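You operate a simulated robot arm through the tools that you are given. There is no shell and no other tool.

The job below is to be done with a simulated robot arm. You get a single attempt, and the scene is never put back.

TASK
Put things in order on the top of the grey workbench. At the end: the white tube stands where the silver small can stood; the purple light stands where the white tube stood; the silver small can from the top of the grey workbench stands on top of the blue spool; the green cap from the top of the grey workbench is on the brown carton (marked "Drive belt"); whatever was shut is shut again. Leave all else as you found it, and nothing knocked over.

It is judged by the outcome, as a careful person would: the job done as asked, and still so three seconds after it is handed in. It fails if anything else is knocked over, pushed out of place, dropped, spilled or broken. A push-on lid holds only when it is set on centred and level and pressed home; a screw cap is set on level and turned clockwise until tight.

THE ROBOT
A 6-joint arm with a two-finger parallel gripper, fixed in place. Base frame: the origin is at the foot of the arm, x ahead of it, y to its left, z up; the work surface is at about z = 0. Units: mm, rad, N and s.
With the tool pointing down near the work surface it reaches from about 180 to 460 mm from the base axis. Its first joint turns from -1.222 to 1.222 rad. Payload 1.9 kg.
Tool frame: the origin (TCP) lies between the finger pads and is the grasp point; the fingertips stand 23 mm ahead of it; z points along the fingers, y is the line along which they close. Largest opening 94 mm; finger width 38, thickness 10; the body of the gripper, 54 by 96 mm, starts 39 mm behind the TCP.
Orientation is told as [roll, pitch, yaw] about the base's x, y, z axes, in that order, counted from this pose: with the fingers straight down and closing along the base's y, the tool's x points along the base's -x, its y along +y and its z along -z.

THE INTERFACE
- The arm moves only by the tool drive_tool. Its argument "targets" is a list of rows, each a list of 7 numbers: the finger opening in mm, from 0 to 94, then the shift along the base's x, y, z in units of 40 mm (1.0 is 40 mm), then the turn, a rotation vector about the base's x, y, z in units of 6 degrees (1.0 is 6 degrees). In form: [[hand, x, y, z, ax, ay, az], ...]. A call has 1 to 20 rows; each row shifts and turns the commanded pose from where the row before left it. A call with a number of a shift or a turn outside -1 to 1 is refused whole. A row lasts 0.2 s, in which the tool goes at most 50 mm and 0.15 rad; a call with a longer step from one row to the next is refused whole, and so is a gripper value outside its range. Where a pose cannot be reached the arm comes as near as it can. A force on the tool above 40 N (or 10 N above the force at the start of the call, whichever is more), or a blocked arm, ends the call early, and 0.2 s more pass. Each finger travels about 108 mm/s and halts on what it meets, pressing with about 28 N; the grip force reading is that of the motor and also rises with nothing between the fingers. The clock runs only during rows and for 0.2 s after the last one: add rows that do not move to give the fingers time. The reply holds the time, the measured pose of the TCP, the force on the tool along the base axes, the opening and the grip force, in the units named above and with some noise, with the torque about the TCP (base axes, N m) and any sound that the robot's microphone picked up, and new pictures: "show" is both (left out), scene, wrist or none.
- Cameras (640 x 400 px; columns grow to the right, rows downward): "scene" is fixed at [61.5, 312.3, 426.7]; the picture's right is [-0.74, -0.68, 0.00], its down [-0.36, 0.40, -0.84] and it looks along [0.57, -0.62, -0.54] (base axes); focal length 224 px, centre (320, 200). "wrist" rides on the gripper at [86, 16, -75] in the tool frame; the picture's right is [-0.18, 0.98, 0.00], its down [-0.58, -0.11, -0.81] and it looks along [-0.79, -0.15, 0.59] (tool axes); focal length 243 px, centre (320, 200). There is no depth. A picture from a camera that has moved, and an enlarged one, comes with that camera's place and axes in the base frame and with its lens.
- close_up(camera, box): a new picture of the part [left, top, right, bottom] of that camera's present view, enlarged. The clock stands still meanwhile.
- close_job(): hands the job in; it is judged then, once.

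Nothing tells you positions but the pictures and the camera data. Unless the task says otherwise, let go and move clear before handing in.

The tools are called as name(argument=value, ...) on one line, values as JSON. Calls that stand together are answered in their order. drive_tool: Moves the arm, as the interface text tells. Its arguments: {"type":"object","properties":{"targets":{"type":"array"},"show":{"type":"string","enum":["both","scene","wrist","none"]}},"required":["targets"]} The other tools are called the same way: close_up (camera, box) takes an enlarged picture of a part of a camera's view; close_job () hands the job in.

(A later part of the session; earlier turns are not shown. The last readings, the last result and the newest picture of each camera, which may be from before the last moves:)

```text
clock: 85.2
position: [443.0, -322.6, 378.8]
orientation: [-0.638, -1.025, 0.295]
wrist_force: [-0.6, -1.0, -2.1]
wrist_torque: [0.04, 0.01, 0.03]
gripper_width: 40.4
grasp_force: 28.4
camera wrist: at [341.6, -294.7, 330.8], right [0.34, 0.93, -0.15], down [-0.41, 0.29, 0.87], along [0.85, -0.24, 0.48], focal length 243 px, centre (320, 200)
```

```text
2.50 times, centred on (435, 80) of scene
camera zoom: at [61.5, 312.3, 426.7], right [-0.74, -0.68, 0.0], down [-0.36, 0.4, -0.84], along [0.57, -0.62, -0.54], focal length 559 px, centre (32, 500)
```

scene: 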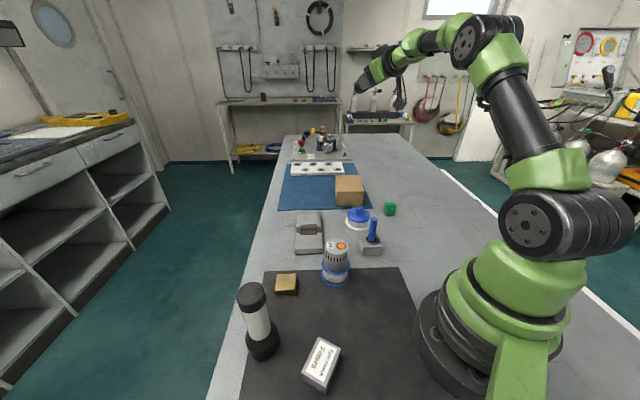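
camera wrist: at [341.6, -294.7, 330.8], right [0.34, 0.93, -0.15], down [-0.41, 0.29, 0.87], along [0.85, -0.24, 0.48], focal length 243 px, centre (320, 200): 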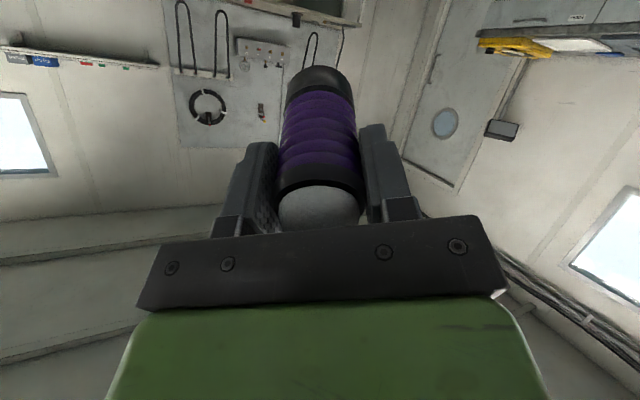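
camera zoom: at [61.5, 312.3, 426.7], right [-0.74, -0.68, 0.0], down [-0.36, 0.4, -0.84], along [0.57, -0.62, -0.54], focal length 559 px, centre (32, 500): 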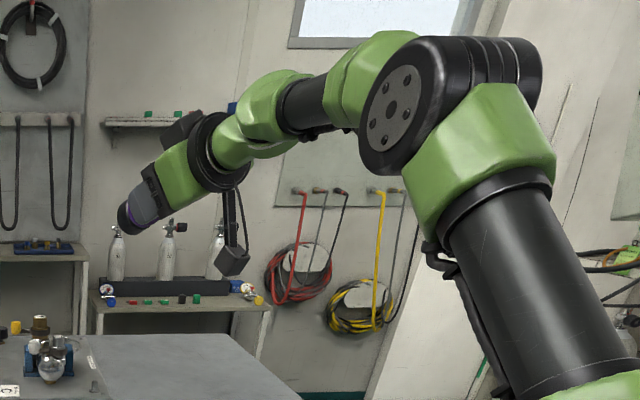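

Everything follows: the hand now points outward, about 30° off the forearm line. I'll carry on with the half-turn about that line, first part.

drive_tool(targets=[[25, 0.1124, 0.1312, 0.119, 0.7507, -0.6438, 0], [25, 0.1036, 0.1209, 0.1365, 0.7507, -0.6438, 0], [25, 0.0942, 0.1099, 0.1528, 0.7507, -0.6438, 0], [25, 0.0833, 0.0972, 0.1665, 0.7507, -0.6438, 0], [25, 0.0718, 0.0837, 0.1788, 0.7507, -0.6438, 0], [25, 0.0591, 0.0689, 0.1893, 0.7507, -0.6438, 0], [25, 0.0462, 0.0539, 0.1978, 0.7507, -0.6438, 0], [25, 0.0327, 0.0381, 0.2043, 0.7507, -0.6438, 0], [25, 0.0185, 0.0216, 0.208, 0.7507, -0.6438, 0], [25, 0.0046, 0.0053, 0.21, 0.7507, -0.6438, 0], [25, -0.0094, -0.011, 0.2095, 0.7507, -0.6438, 0], [25, -0.0236, -0.0275, 0.2068, 0.7507, -0.6438, 0], [25, -0.0374, -0.0437, 0.2025, 0.7507, -0.6438, 0], [25, 0, 0, 0, 0, 0, 0]])

close_up(camera="scene", box=[340, 0, 500, 160])

```text
clock: 88.2
position: [465.7, -297.8, 472.4]
orientation: [1.776, -0.665, -1.917]
wrist_force: [0.6, 0.7, -0.8]
wrist_torque: [0.04, 0.12, 0.01]
gripper_width: 40.4
grasp_force: 28.1
camera wrist: at [416.1, -208.3, 420.5], right [-0.04, 0.49, 0.87], down [-0.93, -0.33, 0.15], along [0.36, -0.81, 0.47], focal length 243 px, centre (320, 200)
```

scene: 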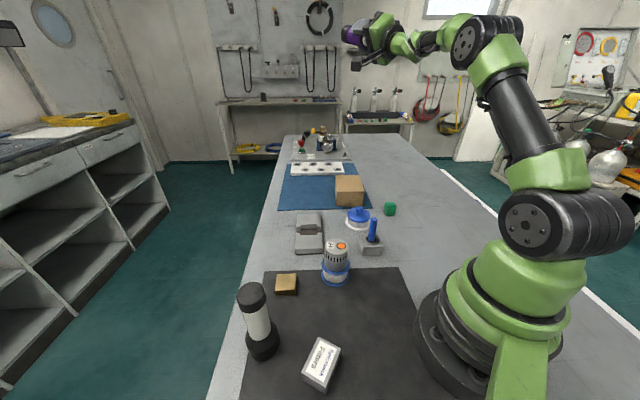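
wrist: 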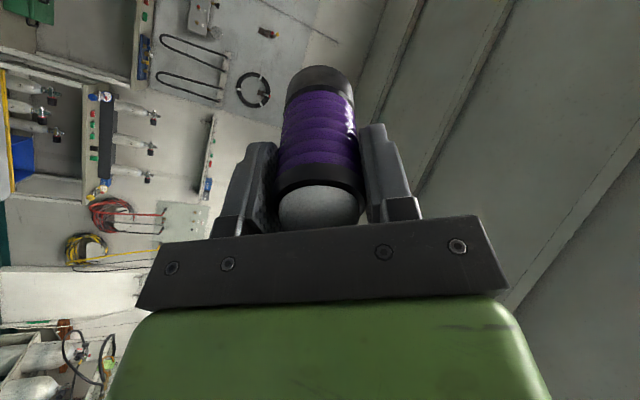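

```text
2.50 times, centred on (420, 80) of scene
camera zoom: at [61.5, 312.3, 426.7], right [-0.74, -0.68, 0.0], down [-0.36, 0.4, -0.84], along [0.57, -0.62, -0.54], focal length 559 px, centre (70, 500)
```

zoom: 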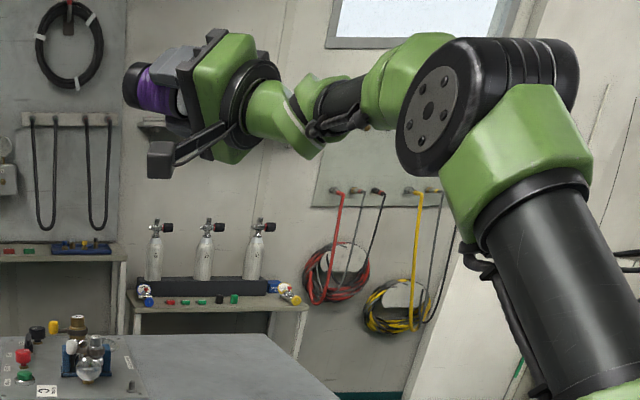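

The half-turn is proceeding freely and the light is held. I'll finish the remaining rows of it.

drive_tool(targets=[[25, -0.0508, -0.0592, 0.195, 0.7507, -0.6438, 0], [25, -0.0636, -0.0742, 0.1858, 0.7507, -0.6438, 0], [25, -0.0757, -0.0883, 0.1748, 0.7507, -0.6438, 0], [25, -0.087, -0.1015, 0.162, 0.7507, -0.6438, 0], [25, -0.0976, -0.1139, 0.1475, 0.7507, -0.6438, 0], [25, -0.1069, -0.1247, 0.131, 0.7507, -0.6438, 0], [25, -0.115, -0.1342, 0.1133, 0.7507, -0.6438, 0], [25, -0.1222, -0.1425, 0.0943, 0.7507, -0.6438, 0], [25, -0.1277, -0.149, 0.0745, 0.7507, -0.6438, 0], [25, -0.1324, -0.1545, 0.054, 0.7507, -0.6438, 0], [25, -0.135, -0.1575, 0.0325, 0.7507, -0.6438, 0], [25, -0.1365, -0.1592, 0.0108, 0.7507, -0.6438, 0], [25, 0, 0, 0, 0, 0, 0]])

close_up(camera="scene", box=[340, 0, 500, 160])

```text
clock: 91.0
position: [415.3, -357.0, 529.7]
orientation: [2.174, 0.519, -1.952]
wrist_force: [0.0, -0.3, -1.5]
wrist_torque: [-0.02, 0.02, 0.0]
gripper_width: 40.5
grasp_force: 28.4
camera wrist: at [382.3, -248.0, 546.5], right [-0.73, -0.31, 0.61], down [-0.65, 0.01, -0.76], along [0.24, -0.95, -0.21], focal length 243 px, centre (320, 200)
```

scene: 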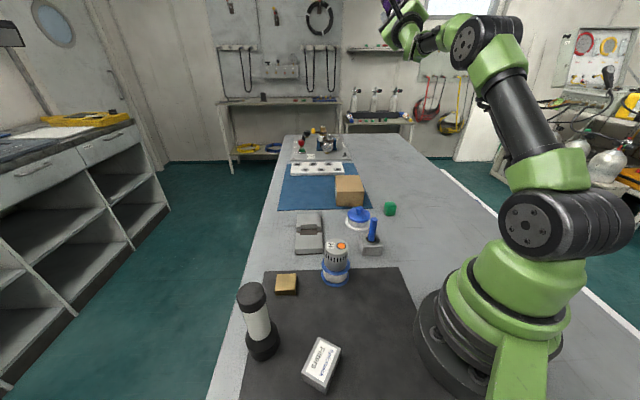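
wrist: 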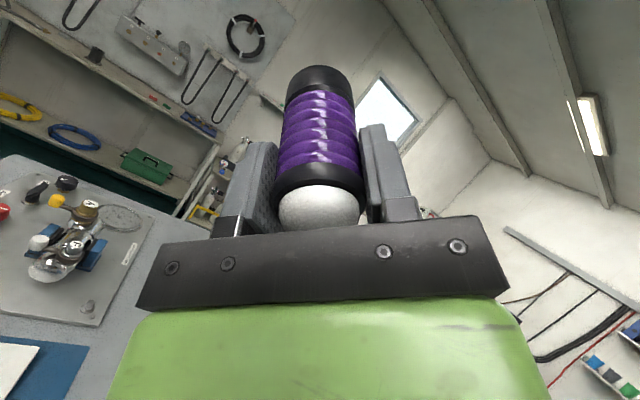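

```text
2.50 times, centred on (420, 80) of scene
camera zoom: at [61.5, 312.3, 426.7], right [-0.74, -0.68, 0.0], down [-0.36, 0.4, -0.84], along [0.57, -0.62, -0.54], focal length 559 px, centre (70, 500)
```

zoom: 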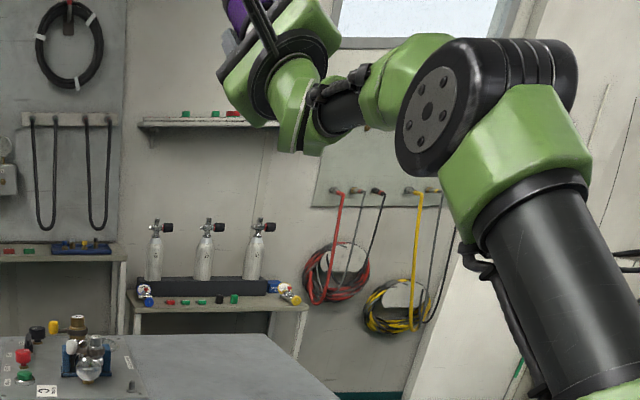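

The half-turn is complete and the clip is back on top of the forearm. Now I'll bring the hand down in the arm's own plane, past the forearm line, the normal way round.

drive_tool(targets=[[25, 0.0645, -0.0553, -0.1585, 0.271, 0.316, 0], [25, 0.1334, -0.1144, -0.3943, 0.651, 0.759, 0], [25, 0.1012, -0.0867, -0.4108, 0.651, 0.759, 0], [25, 0.0683, -0.0586, -0.4225, 0.651, 0.759, 0], [25, 0.0342, -0.0293, -0.4295, 0.651, 0.759, 0], [25, 0, 0, -0.4315, 0.651, 0.759, 0], [25, -0.0342, 0.0293, -0.4295, 0.651, 0.759, 0], [25, -0.0683, 0.0586, -0.4225, 0.651, 0.759, 0], [25, 0, 0, 0, 0, 0, 0]])

close_up(camera="scene", box=[340, 0, 500, 160])

```text
clock: 93.0
position: [425.6, -367.7, 404.5]
orientation: [1.254, 0.581, -2.456]
wrist_force: [-0.9, 0.1, -1.5]
wrist_torque: [0.04, 0.02, 0.02]
gripper_width: 40.4
grasp_force: 27.5
camera wrist: at [423.5, -284.3, 484.0], right [-0.32, -0.66, 0.68], down [-0.94, 0.26, -0.2], along [-0.05, -0.71, -0.71], focal length 243 px, centre (320, 200)
```

scene: 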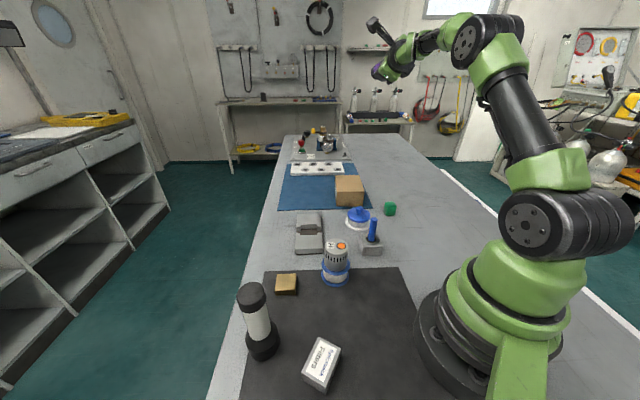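
wrist: 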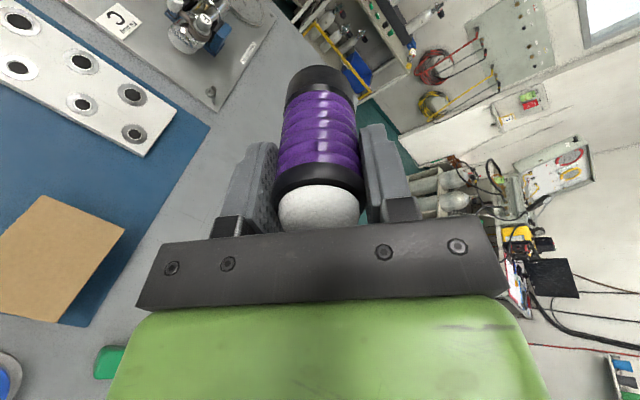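

```text
2.50 times, centred on (420, 80) of scene
camera zoom: at [61.5, 312.3, 426.7], right [-0.74, -0.68, 0.0], down [-0.36, 0.4, -0.84], along [0.57, -0.62, -0.54], focal length 559 px, centre (70, 500)
```

zoom: 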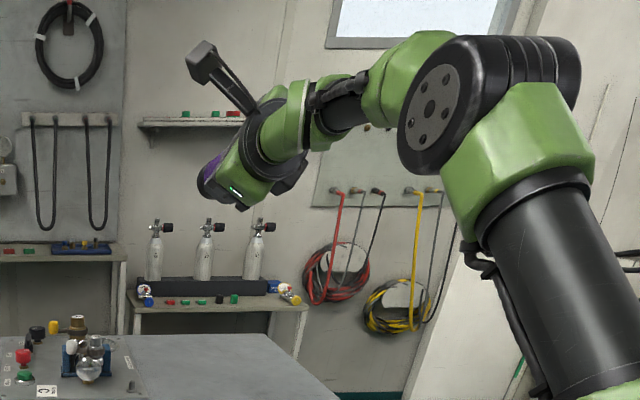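

It passed the forearm line cleanly with the clip on top, which is the normal wrist branch. I'll continue down to a vertical hand.

drive_tool(targets=[[25, -0.1012, 0.0867, -0.4108, 0.651, 0.759, 0], [25, -0.1334, 0.1144, -0.3943, 0.651, 0.759, 0], [25, -0.1638, 0.1404, -0.3738, 0.651, 0.759, 0], [25, -0.1928, 0.1653, -0.3495, 0.651, 0.759, 0], [25, -0.2192, 0.1879, -0.321, 0.651, 0.759, 0], [25, -0.2437, 0.2089, -0.2888, 0.651, 0.759, 0], [25, -0.2653, 0.2275, -0.254, 0.651, 0.759, 0], [25, -0.2838, 0.2432, -0.2158, 0.651, 0.759, 0], [25, -0.2993, 0.2566, -0.1758, 0.651, 0.759, 0], [25, -0.3118, 0.2673, -0.1333, 0.651, 0.759, 0], [25, -0.3208, 0.275, -0.09, 0.651, 0.759, 0], [25, -0.3261, 0.2795, -0.045, 0.651, 0.759, 0], [25, 0, 0, 0, 0, 0, 0]])

```text
clock: 95.8
position: [314.7, -268.0, 283.5]
orientation: [0.041, 0.032, -2.884]
wrist_force: [-0.5, -0.3, -1.9]
wrist_torque: [-0.02, 0.01, 0.01]
gripper_width: 40.5
grasp_force: 27.9
camera wrist: at [397.3, -259.7, 359.7], right [0.07, -1.0, 0.04], down [-0.62, -0.02, 0.78], along [-0.78, -0.08, -0.62], focal length 243 px, centre (320, 200)
```

scene: 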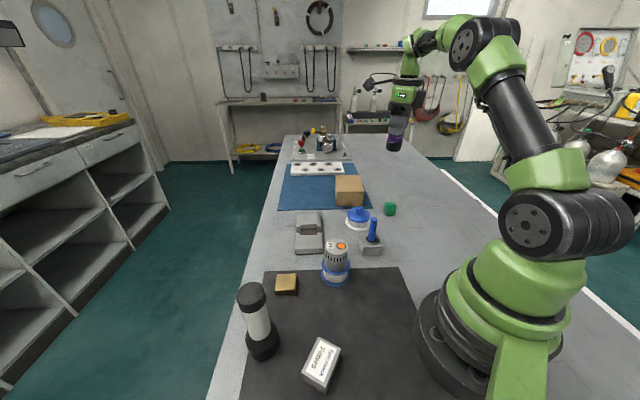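
wrist: 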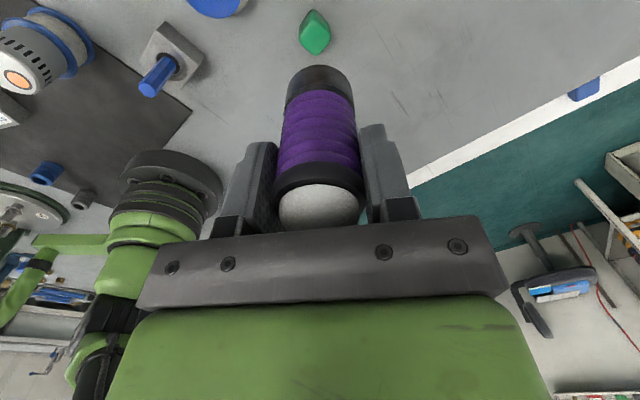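

The hand is vertical again in the normal branch, with the light held, though the camera faces inward. I'll turn the hand 120° about its own axis to bring it to its usual heading.

drive_tool(targets=[[25, 0, 0, 0, 0.3, 0.395, 1], [25, 0, 0, 0, 0, 0, 1], [25, 0, 0, 0, 0, 0, 1], [25, 0, 0, 0, 0, 0, 1], [25, 0, 0, 0, 0, 0, 1], [25, 0, 0, 0, 0, 0, 1], [25, 0, 0, 0, 0, 0, 1], [25, 0, 0, 0, 0, 0, 1], [25, 0, 0, 0, 0, 0, 1], [25, 0, 0, 0, 0, 0, 1], [25, 0, 0, 0, 0, 0, 1], [25, 0, 0, 0, 0, 0, 1], [25, 0, 0, 0, 0, 0, 1], [25, 0, 0, 0, 0, 0, 1], [25, 0, 0, 0, 0, 0, 1], [25, 0, 0, 0, 0, 0, 1], [25, 0, 0, 0, 0, 0, 1], [25, 0, 0, 0, 0, 0, 1], [25, 0, 0, 0, 0, 0, 1], [25, 0, 0, 0, 0, 0, 1]])

```text
clock: 100.0
position: [312.8, -269.0, 281.9]
orientation: [-0.002, 0.0, -0.79]
wrist_force: [1.2, 0.4, -1.2]
wrist_torque: [0.03, -0.02, -0.02]
gripper_width: 40.3
grasp_force: 27.9
camera wrist: at [262.2, -196.5, 356.6], right [0.83, 0.56, 0.0], down [0.33, -0.49, 0.81], along [0.45, -0.67, -0.59], focal length 243 px, centre (320, 200)
```

scene: 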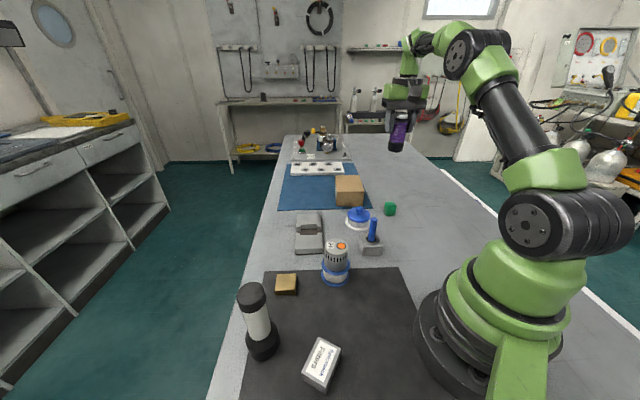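
wrist: 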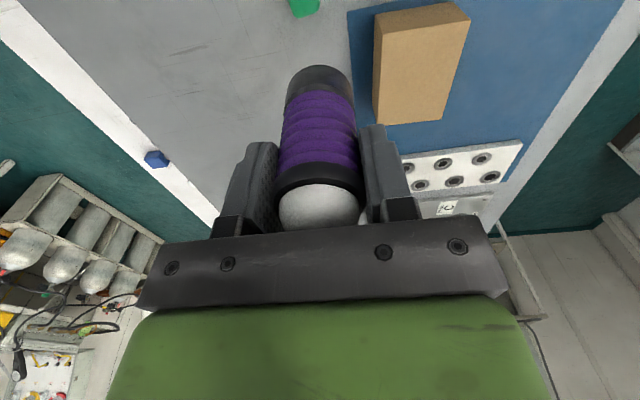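

The hand is vertical at its usual heading and the light hasn't shifted in the grip. Now I'll carry it in to the tube's old place at (212,-189) and lower to just above the bench.

drive_tool(targets=[[25, -0.306, 0.24, 0, 0, 0, 0], [25, -0.5, 0.3925, 0, 0, 0, 0], [25, -0.5, 0.3925, 0, 0, 0, 0], [25, -0.5, 0.3925, 0, 0, 0, 0], [25, -0.5, 0.3925, 0, 0, 0, 0], [25, -0.226, 0.177, 0, 0, 0, 0], [25, 0, 0, 0, 0, 0, 0]])

```text
clock: 101.6
position: [211.2, -189.1, 282.6]
orientation: [0.0, -0.001, -0.791]
wrist_force: [-0.1, 0.0, -1.9]
wrist_torque: [0.01, -0.02, -0.02]
gripper_width: 40.5
grasp_force: 28.8
camera wrist: at [161.6, -116.1, 356.6], right [0.83, 0.56, 0.0], down [0.33, -0.49, 0.81], along [0.45, -0.67, -0.59], focal length 243 px, centre (320, 200)
```

scene: 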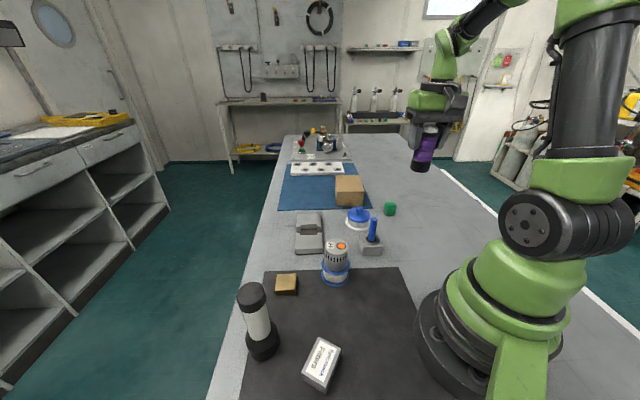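
wrist: 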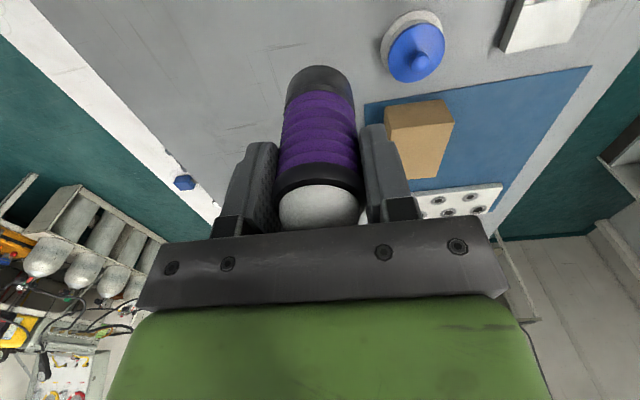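

No blocks; the light is right over the tube's old place. I'll lower it close to the bench.

drive_tool(targets=[[25, 0, 0, -0.6, 0, 0, 0], [25, 0, 0, -0.9, 0, 0, 0], [25, 0, 0, -0.9, 0, 0, 0], [25, 0, 0, -0.9, 0, 0, 0], [25, 0, 0, -0.8, 0, 0, 0], [25, 0, 0, -0.6, 0, 0, 0], [25, 0, 0, -0.3, 0, 0, 0], [25, 0, 0, 0, 0, 0, 0]])

close_up(camera="scene", box=[350, 150, 470, 270])

```text
clock: 103.4
position: [211.4, -187.4, 80.8]
orientation: [0.001, 0.0, -0.792]
wrist_force: [0.3, 0.2, -1.6]
wrist_torque: [-0.01, 0.0, 0.02]
gripper_width: 40.5
grasp_force: 28.3
camera wrist: at [160.4, -115.3, 155.1], right [0.83, 0.56, 0.0], down [0.33, -0.49, 0.81], along [0.45, -0.67, -0.59], focal length 243 px, centre (320, 200)
```

scene: 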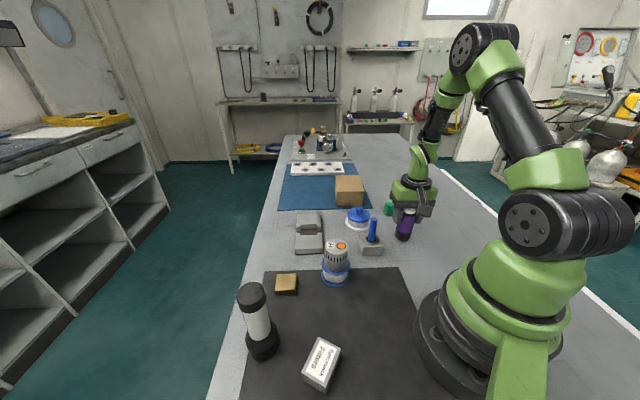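
wrist: 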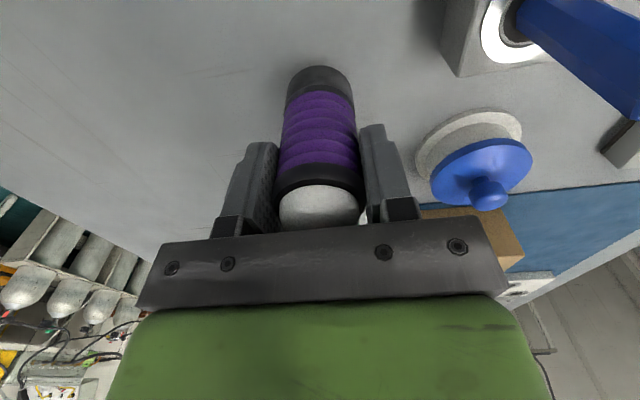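

```text
3.33 times, centred on (410, 210) of scene
camera zoom: at [61.5, 312.3, 426.7], right [-0.74, -0.68, 0.0], down [-0.36, 0.4, -0.84], along [0.57, -0.62, -0.54], focal length 745 px, centre (20, 167)
```

zoom: 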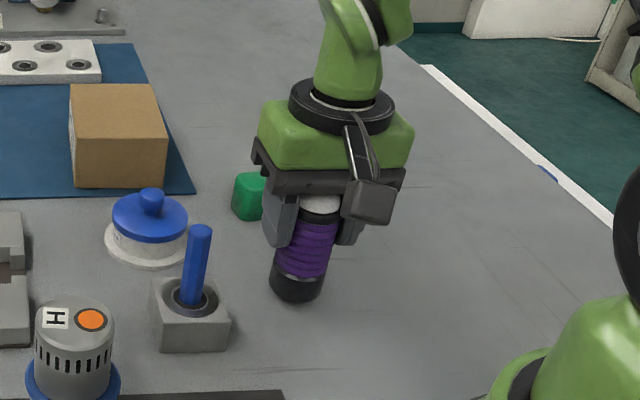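

The light is about 10 mm above the bench at the right spot. I'll creep it down to contact.

drive_tool(targets=[[25, 0, 0, -0.12, 0, 0, 0], [25, 0, 0, -0.08, 0, 0, 0], [25, 0, 0, -0.03, 0, 0, 0], [25, 0, 0, 0, 0, 0, 0]], show="none")

drive_tool(targets=[[25, 0, 0, -0.02, 0, 0, 0], [25, 0, 0, -0.02, 0, 0, 0], [25, 0, 0, 0, 0, 0, 0]], show="none")

```text
clock: 104.4
position: [211.8, -188.5, 72.7]
orientation: [0.001, -0.001, -0.791]
wrist_force: [-0.3, 0.1, -2.1]
wrist_torque: [0.02, 0.05, 0.01]
gripper_width: 40.2
grasp_force: 28.5
```

```text
clock: 105.2
position: [211.6, -189.3, 70.5]
orientation: [0.001, 0.0, -0.791]
wrist_force: [-0.2, 0.8, -1.0]
wrist_torque: [0.0, -0.01, -0.04]
gripper_width: 40.5
grasp_force: 28.1
```

drive_tool(targets=[[25, 0, 0, -0.02, 0, 0, 0], [25, 0, 0, 0, 0, 0, 0]], show="none")

drive_tool(targets=[[25, 0, 0, -0.02, 0, 0, 0], [25, 0, 0, 0, 0, 0, 0]], show="none")

```text
clock: 105.8
position: [212.7, -188.5, 70.9]
orientation: [0.001, 0.0, -0.793]
wrist_force: [-1.1, 6.5, 22.4]
wrist_torque: [0.24, 0.13, -0.03]
gripper_width: 40.6
grasp_force: 28.2
```

```text
clock: 106.4
position: [211.5, -188.3, 70.0]
orientation: [0.001, -0.001, -0.79]
wrist_force: [-7.3, -0.8, 22.5]
wrist_torque: [-0.16, 0.31, -0.03]
gripper_width: 40.4
grasp_force: 28.1
```

Contact is firm at about 22 N, so the light stands on the bench. I'll ease off and open.

drive_tool(targets=[[25, 0, 0, 0.03, 0, 0, 0], [39, 0, 0, 0, 0, 0, 0], [44, 0, 0, 0, 0, 0, 0], [52, 0, 0, 0, 0, 0, 0], [66, 0, 0, 0, 0, 0, 0], [66, 0, 0, 0, 0, 0, 0]])

close_up(camera="scene", box=[350, 150, 470, 270])

```text
clock: 107.8
position: [211.6, -188.3, 70.9]
orientation: [0.0, -0.001, -0.791]
wrist_force: [-0.3, -0.6, -0.1]
wrist_torque: [-0.03, 0.0, 0.03]
gripper_width: 66.1
grasp_force: 0.1
camera wrist: at [161.5, -116.1, 145.7], right [0.83, 0.56, 0.0], down [0.33, -0.49, 0.81], along [0.45, -0.67, -0.59], focal length 243 px, centre (320, 200)
```

scene: 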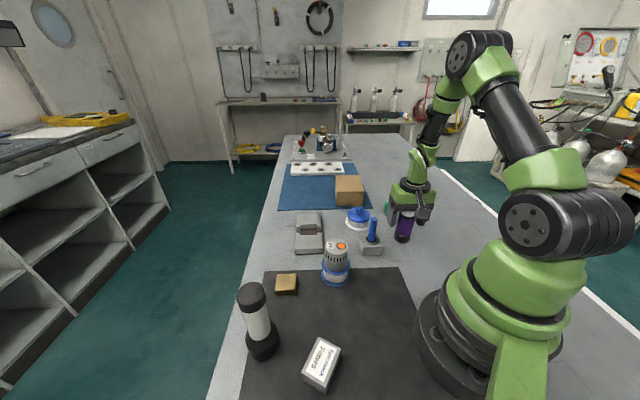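
wrist: 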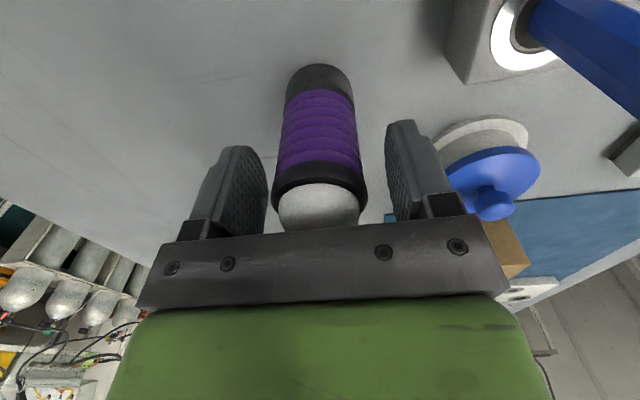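

```text
3.33 times, centred on (410, 210) of scene
camera zoom: at [61.5, 312.3, 426.7], right [-0.74, -0.68, 0.0], down [-0.36, 0.4, -0.84], along [0.57, -0.62, -0.54], focal length 745 px, centre (20, 167)
```

zoom: 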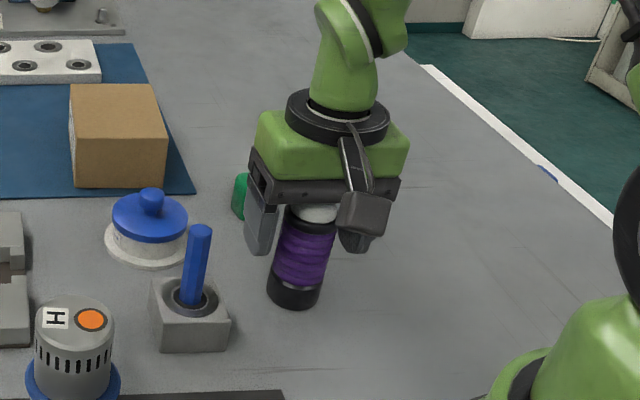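

The light stands at the tube's old place. I'll rise clear and move above the green cap to look at how it lies.

drive_tool(targets=[[66, 0, 0, 0.4, 0, 0, 0], [66, 0, 0, 0.8, 0, 0, 0], [70, 0, 0, 1, 0, 0, 0], [70, 0, 0, 0.6, 0, 0, 0], [70, 0.5, -0.5, 0, 0, 0, 0], [70, 0.7, -0.7, 0, 0, 0, 0], [70, 0.6, -0.6, 0, 0, 0, 0], [70, 0, 0, 0, 0, 0, 0]])

close_up(camera="wrist", box=[240, 0, 400, 140])

close_up(camera="scene", box=[330, 170, 430, 260])

```text
clock: 109.6
position: [282.2, -260.2, 182.0]
orientation: [0.001, 0.001, -0.79]
wrist_force: [-0.2, 0.5, -0.2]
wrist_torque: [0.01, -0.03, -0.02]
gripper_width: 70.0
grasp_force: 0.0
camera wrist: at [232.4, -187.8, 256.3], right [0.83, 0.56, 0.0], down [0.33, -0.49, 0.81], along [0.45, -0.67, -0.59], focal length 243 px, centre (320, 200)
```

scene: 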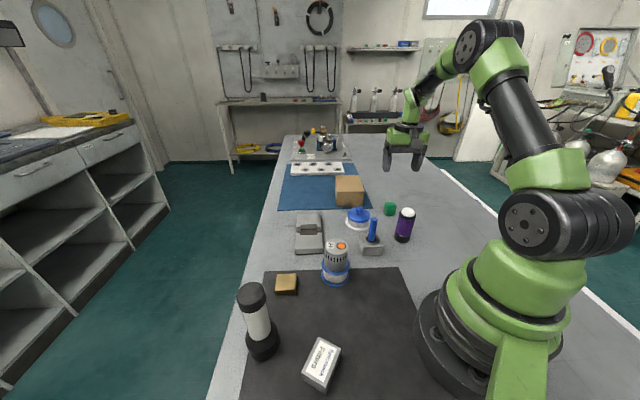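
wrist: 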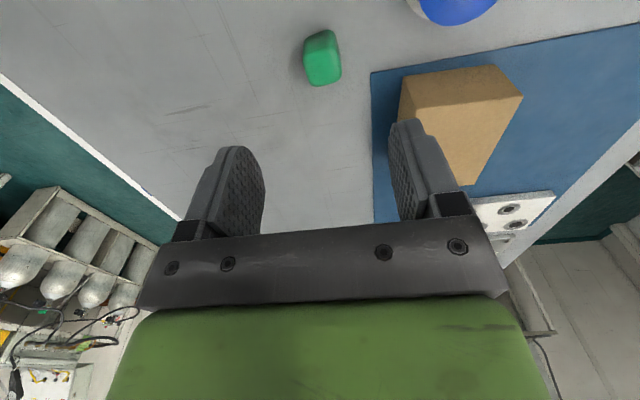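

```text
2.86 times, centred on (320, 70) of wrist
camera zoom: at [232.4, -187.8, 256.3], right [0.83, 0.56, 0.0], down [0.33, -0.49, 0.81], along [0.45, -0.67, -0.59], focal length 693 px, centre (320, 571)
```

zoom: 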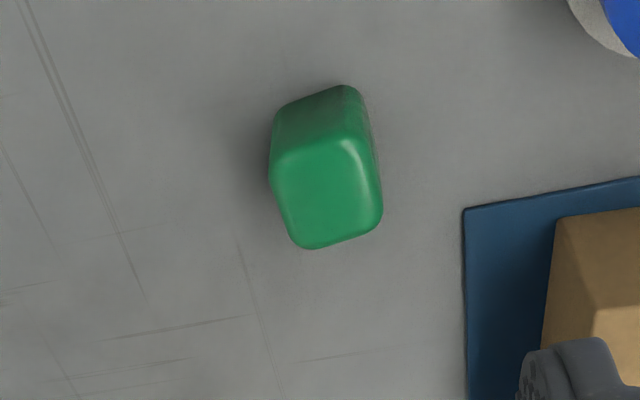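

```text
4.44 times, centred on (380, 215) of scene
camera zoom: at [61.5, 312.3, 426.7], right [-0.74, -0.68, 0.0], down [-0.36, 0.4, -0.84], along [0.57, -0.62, -0.54], focal length 993 px, centre (53, 133)
```

zoom: 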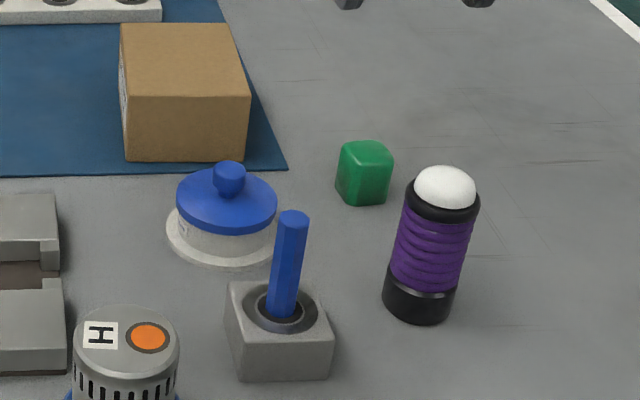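

The light stands well and the cap is a rounded green block roughly 27 mm square. I'll zoom in more to judge its size and heading.

close_up(camera="scene", box=[368, 190, 408, 222])

close_up(camera="wrist", box=[290, 20, 354, 96])

close_up(camera="wrist", box=[360, 40, 540, 200])

```text
12.50 times, centred on (388, 206) of scene
camera zoom: at [61.5, 312.3, 426.7], right [-0.74, -0.68, 0.0], down [-0.36, 0.4, -0.84], along [0.57, -0.62, -0.54], focal length 2794 px, centre (-530, 125)
```

zoom: 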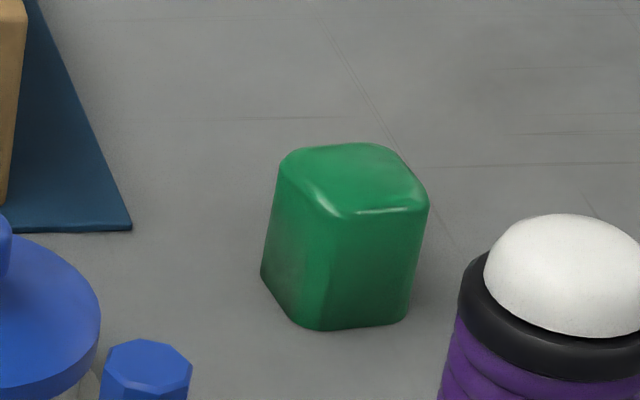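

```text
5.26 times, centred on (322, 58) of wrist
camera zoom: at [232.4, -187.8, 256.3], right [0.83, 0.56, 0.0], down [0.33, -0.49, 0.81], along [0.45, -0.67, -0.59], focal length 1277 px, centre (310, 947)
```

zoom: 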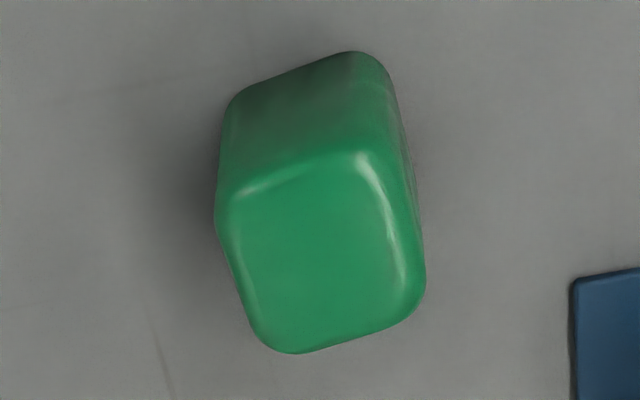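

```text
2.50 times, centred on (450, 120) of wrist
camera zoom: at [232.4, -187.8, 256.3], right [0.83, 0.56, 0.0], down [0.33, -0.49, 0.81], along [0.45, -0.67, -0.59], focal length 606 px, centre (-5, 400)
```

zoom: 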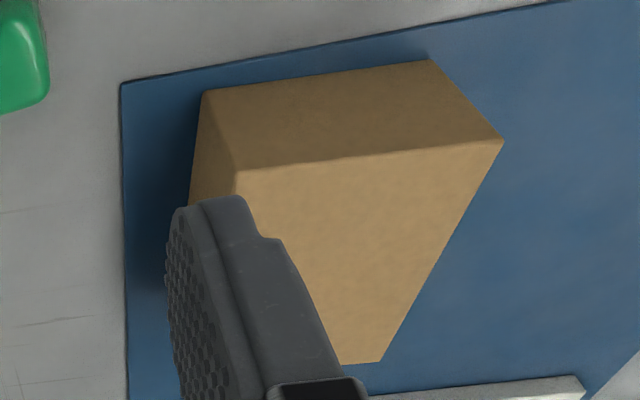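

The cap is a rounded block, about 28 mm square and 34 mm high, centred near (295.6,-274) with its faces at about 54° and -36°. At my present heading the camera would hit the light when I come down, so I'll turn the hand to yaw 54° to grip the other pair of faces.

drive_tool(targets=[[70, 0.07, -0.08, 0, 0, 0, 0.9733], [70, 0.07, -0.08, 0, 0, 0, 0.9733], [70, 0.07, -0.08, 0, 0, 0, 0.9733], [70, 0.07, -0.08, 0, 0, 0, 0.9733], [70, 0.03, -0.015, 0, 0, 0, 0.9733], [70, 0, 0, 0, 0, 0, 0.9733], [70, 0, 0, 0, 0, 0, 0.9733], [70, 0, 0, 0, 0, 0, 0.9733], [70, 0, 0, 0, 0, 0, 0.9733], [70, 0, 0, 0, 0, 0, 0.9733], [70, 0, 0, 0, 0, 0, 0.9733], [70, 0, 0, 0, 0, 0, 0.9733], [70, 0, 0, 0, 0, 0, 0.9733], [70, 0, 0, 0, 0, 0, 0.9733], [70, 0, 0, 0, 0, 0, 0.9733], [70, 0, 0, 0, 0, 0, 0.9733], [70, 0, 0, 0, 0, 0, 0.9733], [70, 0, 0, 0, 0, 0, 0]])

close_up(camera="wrist", box=[260, 20, 388, 120])

```text
clock: 113.4
position: [295.7, -274.7, 182.8]
orientation: [-0.001, 0.0, 0.943]
wrist_force: [0.3, 0.4, 0.1]
wrist_torque: [-0.02, 0.01, 0.02]
gripper_width: 69.9
grasp_force: 0.0
camera wrist: at [230.9, -335.4, 257.4], right [-0.69, 0.73, 0.0], down [0.43, 0.41, 0.81], along [0.59, 0.55, -0.59], focal length 243 px, centre (320, 200)
```

scene: 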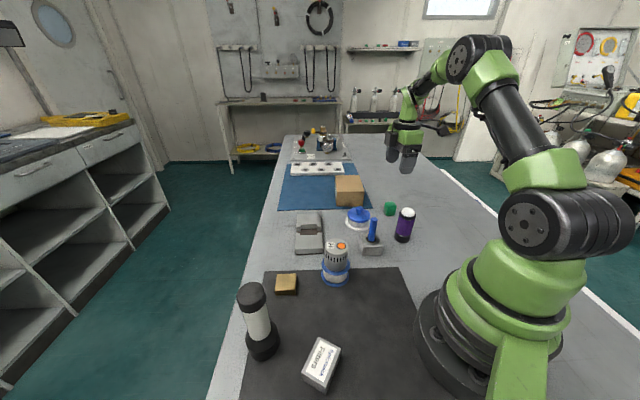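
wrist: 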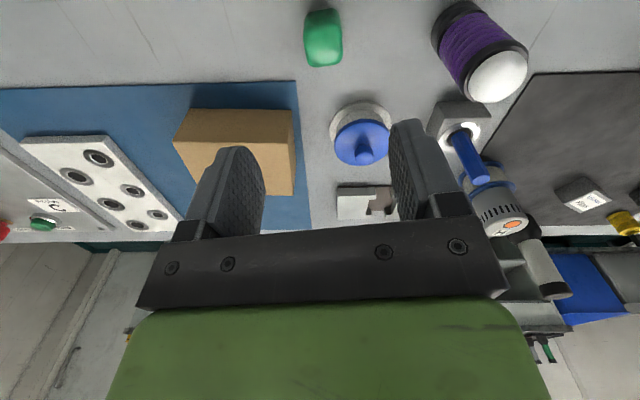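

```text
4.00 times, centred on (324, 70) of wrist
camera zoom: at [230.9, -335.4, 257.4], right [-0.69, 0.73, 0.0], down [0.43, 0.41, 0.81], along [0.59, 0.55, -0.59], focal length 970 px, centre (304, 720)
```

zoom: 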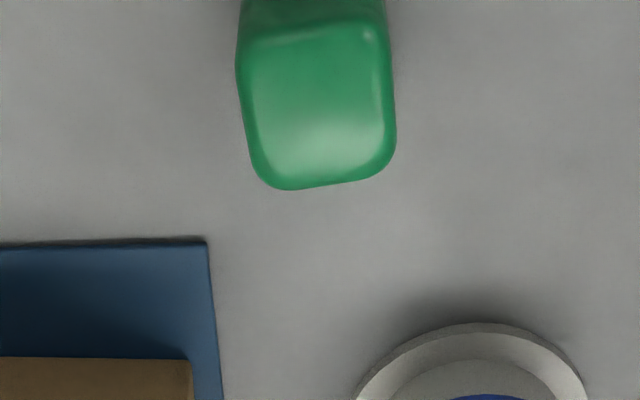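

At this heading the cap lines up with the fingers within a couple of degrees, about 3 mm off centre. I'll correct that and lower around it.

drive_tool(targets=[[70, -0.058, 0.043, -0.7, 0, 0, 0], [64, 0, 0, -0.9, 0, 0, 0], [60, 0, 0, -0.8, 0, 0, 0], [60, 0, 0, -0.5, 0, 0, 0], [60, 0, 0, -0.3, 0, 0, 0], [60, 0, 0, 0, 0, 0, 0]])

close_up(camera="scene", box=[340, 150, 450, 250])

```text
clock: 114.8
position: [293.9, -273.7, 54.5]
orientation: [0.001, 0.0, 0.942]
wrist_force: [0.4, 1.0, 0.2]
wrist_torque: [-0.02, 0.0, -0.01]
gripper_width: 59.8
grasp_force: 0.0
camera wrist: at [229.0, -333.9, 129.0], right [-0.69, 0.73, 0.0], down [0.43, 0.41, 0.81], along [0.59, 0.55, -0.59], focal length 243 px, centre (320, 200)
```

scene: 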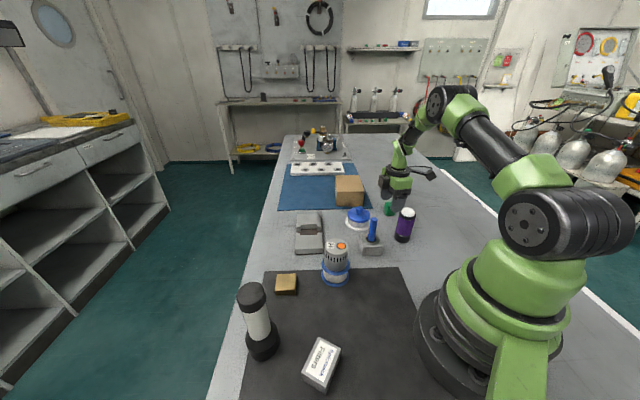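
wrist: 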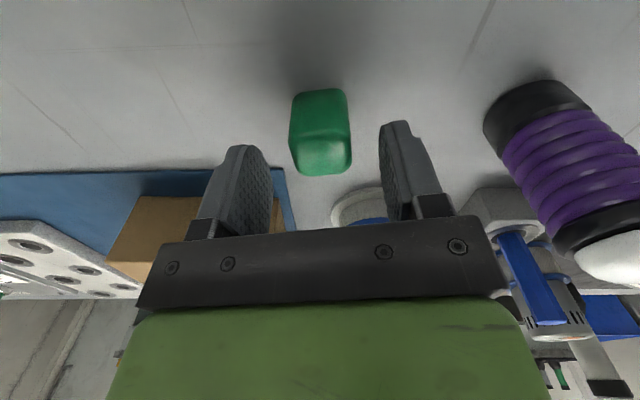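

```text
4.00 times, centred on (395, 200) of scene
camera zoom: at [61.5, 312.3, 426.7], right [-0.74, -0.68, 0.0], down [-0.36, 0.4, -0.84], along [0.57, -0.62, -0.54], focal length 894 px, centre (20, 200)
```

zoom: 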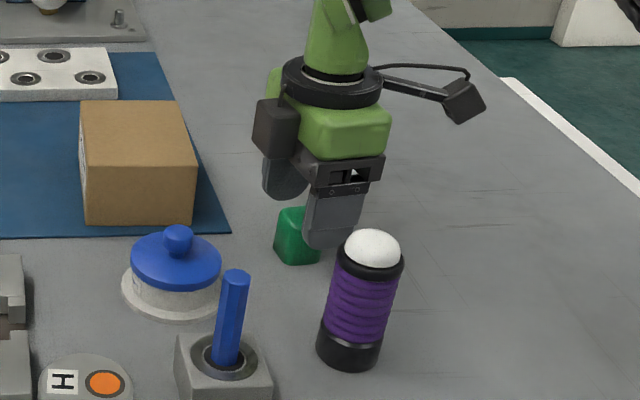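

The cap is centred between the fingers and the light is clear. I'll lower the last 26 mm, close and lift slightly.

drive_tool(targets=[[60, 0, 0, -0.35, 0, 0, 0], [60, 0, 0, -0.2, 0, 0, 0], [60, 0, 0, -0.1, 0, 0, 0], [60, 0, 0, 0, 0, 0, 0], [44, 0, 0, 0, 0, 0, 0], [30, 0, 0, 0, 0, 0, 0], [20, 0, 0, 0, 0, 0, 0], [15, 0, 0, 0, 0, 0, 0], [15, 0, 0, 0.2, 0, 0, 0], [15, 0, 0, 0.5, 0, 0, 0], [15, 0, 0, 0, 0, 0, 0]])

```text
clock: 117.2
position: [292.8, -272.4, 57.8]
orientation: [0.002, 0.0, 0.94]
wrist_force: [0.1, -0.4, 0.0]
wrist_torque: [0.01, -0.02, -0.03]
gripper_width: 31.0
grasp_force: 28.1
camera wrist: at [228.3, -333.4, 132.0], right [-0.69, 0.73, 0.0], down [0.43, 0.41, 0.81], along [0.59, 0.55, -0.59], focal length 243 px, centre (320, 200)
```

scene: 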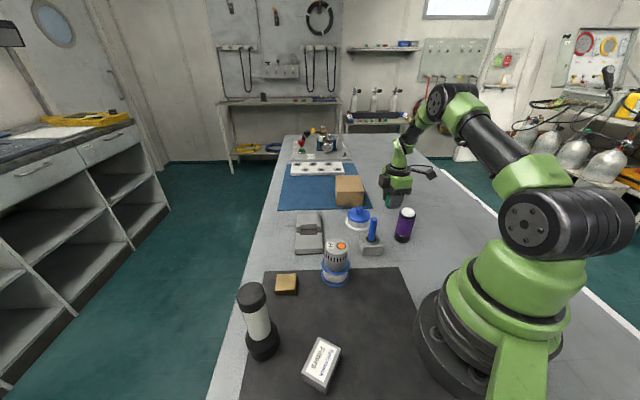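
wrist: 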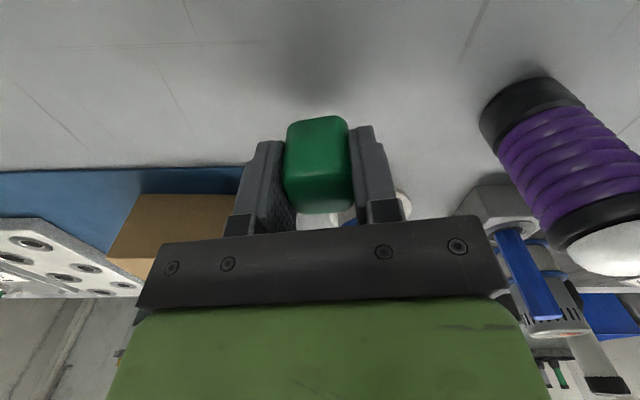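

The cap is held (31 mm wide). To reach the carton I'll need the hand tilted outward, so I'll first take the cap to a clear patch near (283,-337), turn the hand to yaw -50° on the way, set it down and regrip with tilt.

drive_tool(targets=[[15, 0, 0, 1, 0, 0, 0], [15, 0, 0, 1, 0, 0, 0], [15, -0.0139, -0.0896, 0, 0, 0, -0.963], [15, -0.0139, -0.0896, 0, 0, 0, -0.963], [15, -0.0139, -0.0896, 0, 0, 0, -0.963], [15, -0.0139, -0.0896, 0, 0, 0, -0.963], [15, -0.0139, -0.0896, 0, 0, 0, -0.963], [15, -0.0139, -0.0896, 0, 0, 0, -0.963], [15, -0.0139, -0.0896, 0, 0, 0, -0.963], [15, -0.0139, -0.0896, 0, 0, 0, -0.963], [15, -0.0139, -0.0896, 0, 0, 0, -0.963], [15, -0.0139, -0.0896, 0, 0, 0, -0.963], [15, -0.0139, -0.0896, 0, 0, 0, -0.963], [15, -0.0139, -0.0896, 0, 0, 0, -0.963], [15, -0.0139, -0.0896, 0, 0, 0, -0.963], [15, -0.0139, -0.0896, 0, 0, 0, -0.963], [15, -0.0139, -0.0896, 0, 0, 0, -0.963], [15, -0.0139, -0.0896, 0, 0, 0, -0.963], [15, -0.0139, -0.0896, 0, 0, 0, -0.963], [15, -0.0139, -0.0896, 0, 0, 0, -0.963]])

```text
clock: 121.4
position: [282.5, -336.6, 137.1]
orientation: [-0.001, -0.001, -0.874]
wrist_force: [0.1, -0.2, -0.6]
wrist_torque: [0.01, 0.0, -0.04]
gripper_width: 31.0
grasp_force: 27.8
camera wrist: at [238.5, -260.8, 212.0], right [0.87, 0.49, 0.0], down [0.29, -0.52, 0.81], along [0.39, -0.7, -0.59], focal length 243 px, centre (320, 200)
```

scene: 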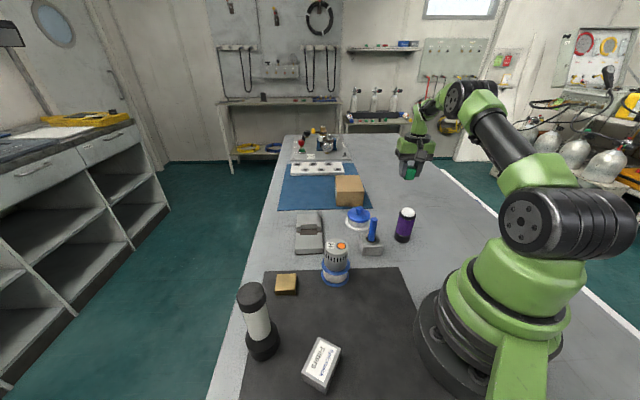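
wrist: 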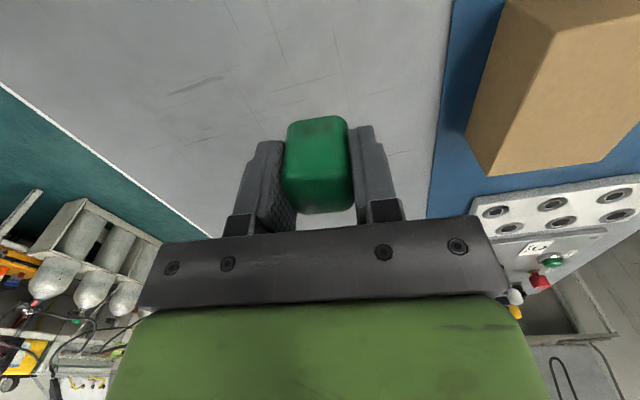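

The cap is over clear bench. I'll lower it to just above the surface.

drive_tool(targets=[[15, 0, 0, -0.7, 0, 0, 0], [15, 0, 0, -0.9, 0, 0, 0], [15, 0, 0, -0.6, 0, 0, 0], [15, 0, 0, -0.3, 0, 0, 0], [15, 0, 0, 0, 0, 0, 0]], show="none")

drive_tool(targets=[[15, 0, 0, -0.05, 0, 0, 0], [15, 0, 0, -0.03, 0, 0, 0], [15, 0, 0, 0, 0, 0, 0]], show="none")

```text
clock: 122.6
position: [281.6, -336.9, 36.7]
orientation: [0.0, 0.001, -0.875]
wrist_force: [0.8, 0.2, 0.9]
wrist_torque: [-0.01, 0.01, -0.03]
gripper_width: 30.7
grasp_force: 28.2
```

```text
clock: 123.4
position: [282.8, -338.0, 34.2]
orientation: [0.0, -0.002, -0.873]
wrist_force: [-0.2, 0.0, 0.6]
wrist_torque: [0.03, -0.03, -0.04]
gripper_width: 31.0
grasp_force: 27.7
```

drive_tool(targets=[[15, 0, 0, -0.06, 0, 0, 0], [15, 0, 0, -0.03, 0, 0, 0], [15, 0, 0, 0, 0, 0, 0]], show="none")

drive_tool(targets=[[15, 0, 0, -0.02, 0, 0, 0], [15, 0, 0, 0, 0, 0, 0]], show="none")

```text
clock: 124.2
position: [282.9, -337.2, 30.6]
orientation: [0.0, 0.0, -0.875]
wrist_force: [0.1, 0.5, -0.7]
wrist_torque: [0.02, -0.03, 0.0]
gripper_width: 31.0
grasp_force: 27.9
```

```text
clock: 124.8
position: [282.2, -337.0, 29.5]
orientation: [0.001, 0.0, -0.876]
wrist_force: [0.7, -0.3, -0.4]
wrist_torque: [0.04, 0.02, -0.01]
gripper_width: 30.9
grasp_force: 28.3
```

There is no contact yet at z≈29.7, which fits the grip height. I'll take two more 0.8 mm steps.

drive_tool(targets=[[15, 0, 0, -0.02, 0, 0, 0], [15, 0, 0, 0, 0, 0, 0]], show="none")

drive_tool(targets=[[15, 0, 0, -0.02, 0, 0, 0], [15, 0, 0, 0, 0, 0, 0]], show="none")

```text
clock: 125.4
position: [282.6, -336.6, 30.4]
orientation: [-0.001, 0.001, -0.877]
wrist_force: [0.3, 0.0, 0.7]
wrist_torque: [-0.01, 0.01, -0.03]
gripper_width: 31.0
grasp_force: 27.8
```

```text
clock: 126.0
position: [283.6, -336.4, 28.4]
orientation: [0.001, -0.002, -0.873]
wrist_force: [-2.9, 3.4, 13.5]
wrist_torque: [-0.02, -0.02, -0.03]
gripper_width: 30.6
grasp_force: 27.4
```

The cap touches the bench. I'll ease off, open, and lift the hand clear.

drive_tool(targets=[[15, 0, 0, 0.02, 0, 0, 0], [30, 0, 0, 0, 0, 0, 0], [36, 0, 0, 0, 0, 0, 0], [46, 0, 0, 0, 0, 0, 0], [60, 0, 0, 0, 0, 0, 0], [60, 0, 0, 0.3, 0, 0, 0], [60, 0, 0, 0.7, 0, 0, 0], [60, 0, 0, 0.5, 0, 0, 0], [60, 0, 0, 0, 0, 0, 0]])

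close_up(camera="wrist", box=[240, 20, 400, 140])

```text
clock: 128.0
position: [281.4, -338.0, 90.1]
orientation: [-0.001, 0.0, -0.876]
wrist_force: [0.1, 0.8, -0.4]
wrist_torque: [0.0, -0.01, 0.02]
gripper_width: 60.0
grasp_force: 0.0
camera wrist: at [238.4, -261.5, 164.4], right [0.87, 0.49, 0.0], down [0.29, -0.52, 0.81], along [0.39, -0.7, -0.59], focal length 243 px, centre (320, 200)
```

scene: 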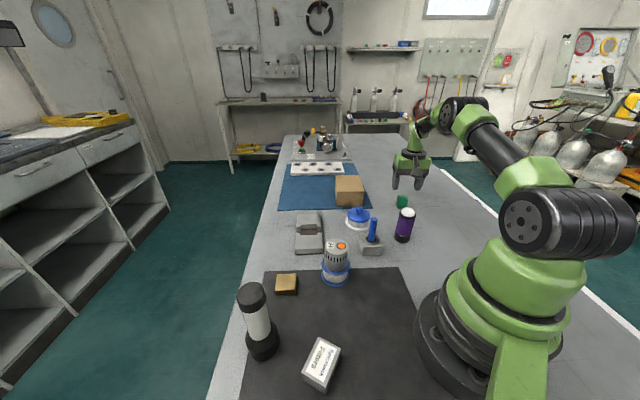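
wrist: 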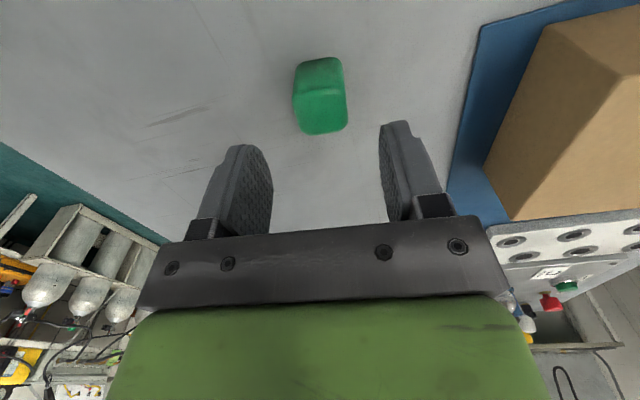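

```text
3.33 times, centred on (320, 80) of wrist
camera zoom: at [238.4, -261.5, 164.4], right [0.87, 0.49, 0.0], down [0.29, -0.52, 0.81], along [0.39, -0.7, -0.59], focal length 809 px, centre (320, 600)
```

zoom: 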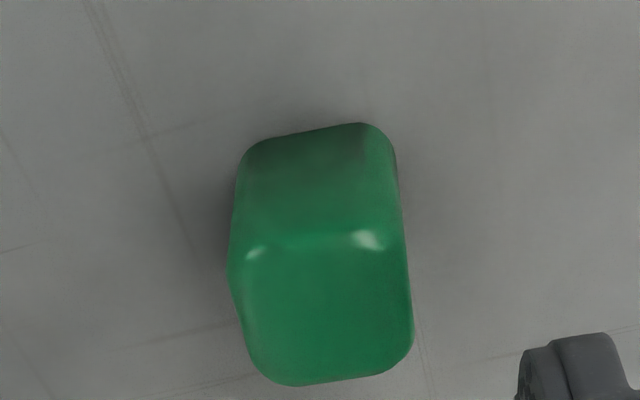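

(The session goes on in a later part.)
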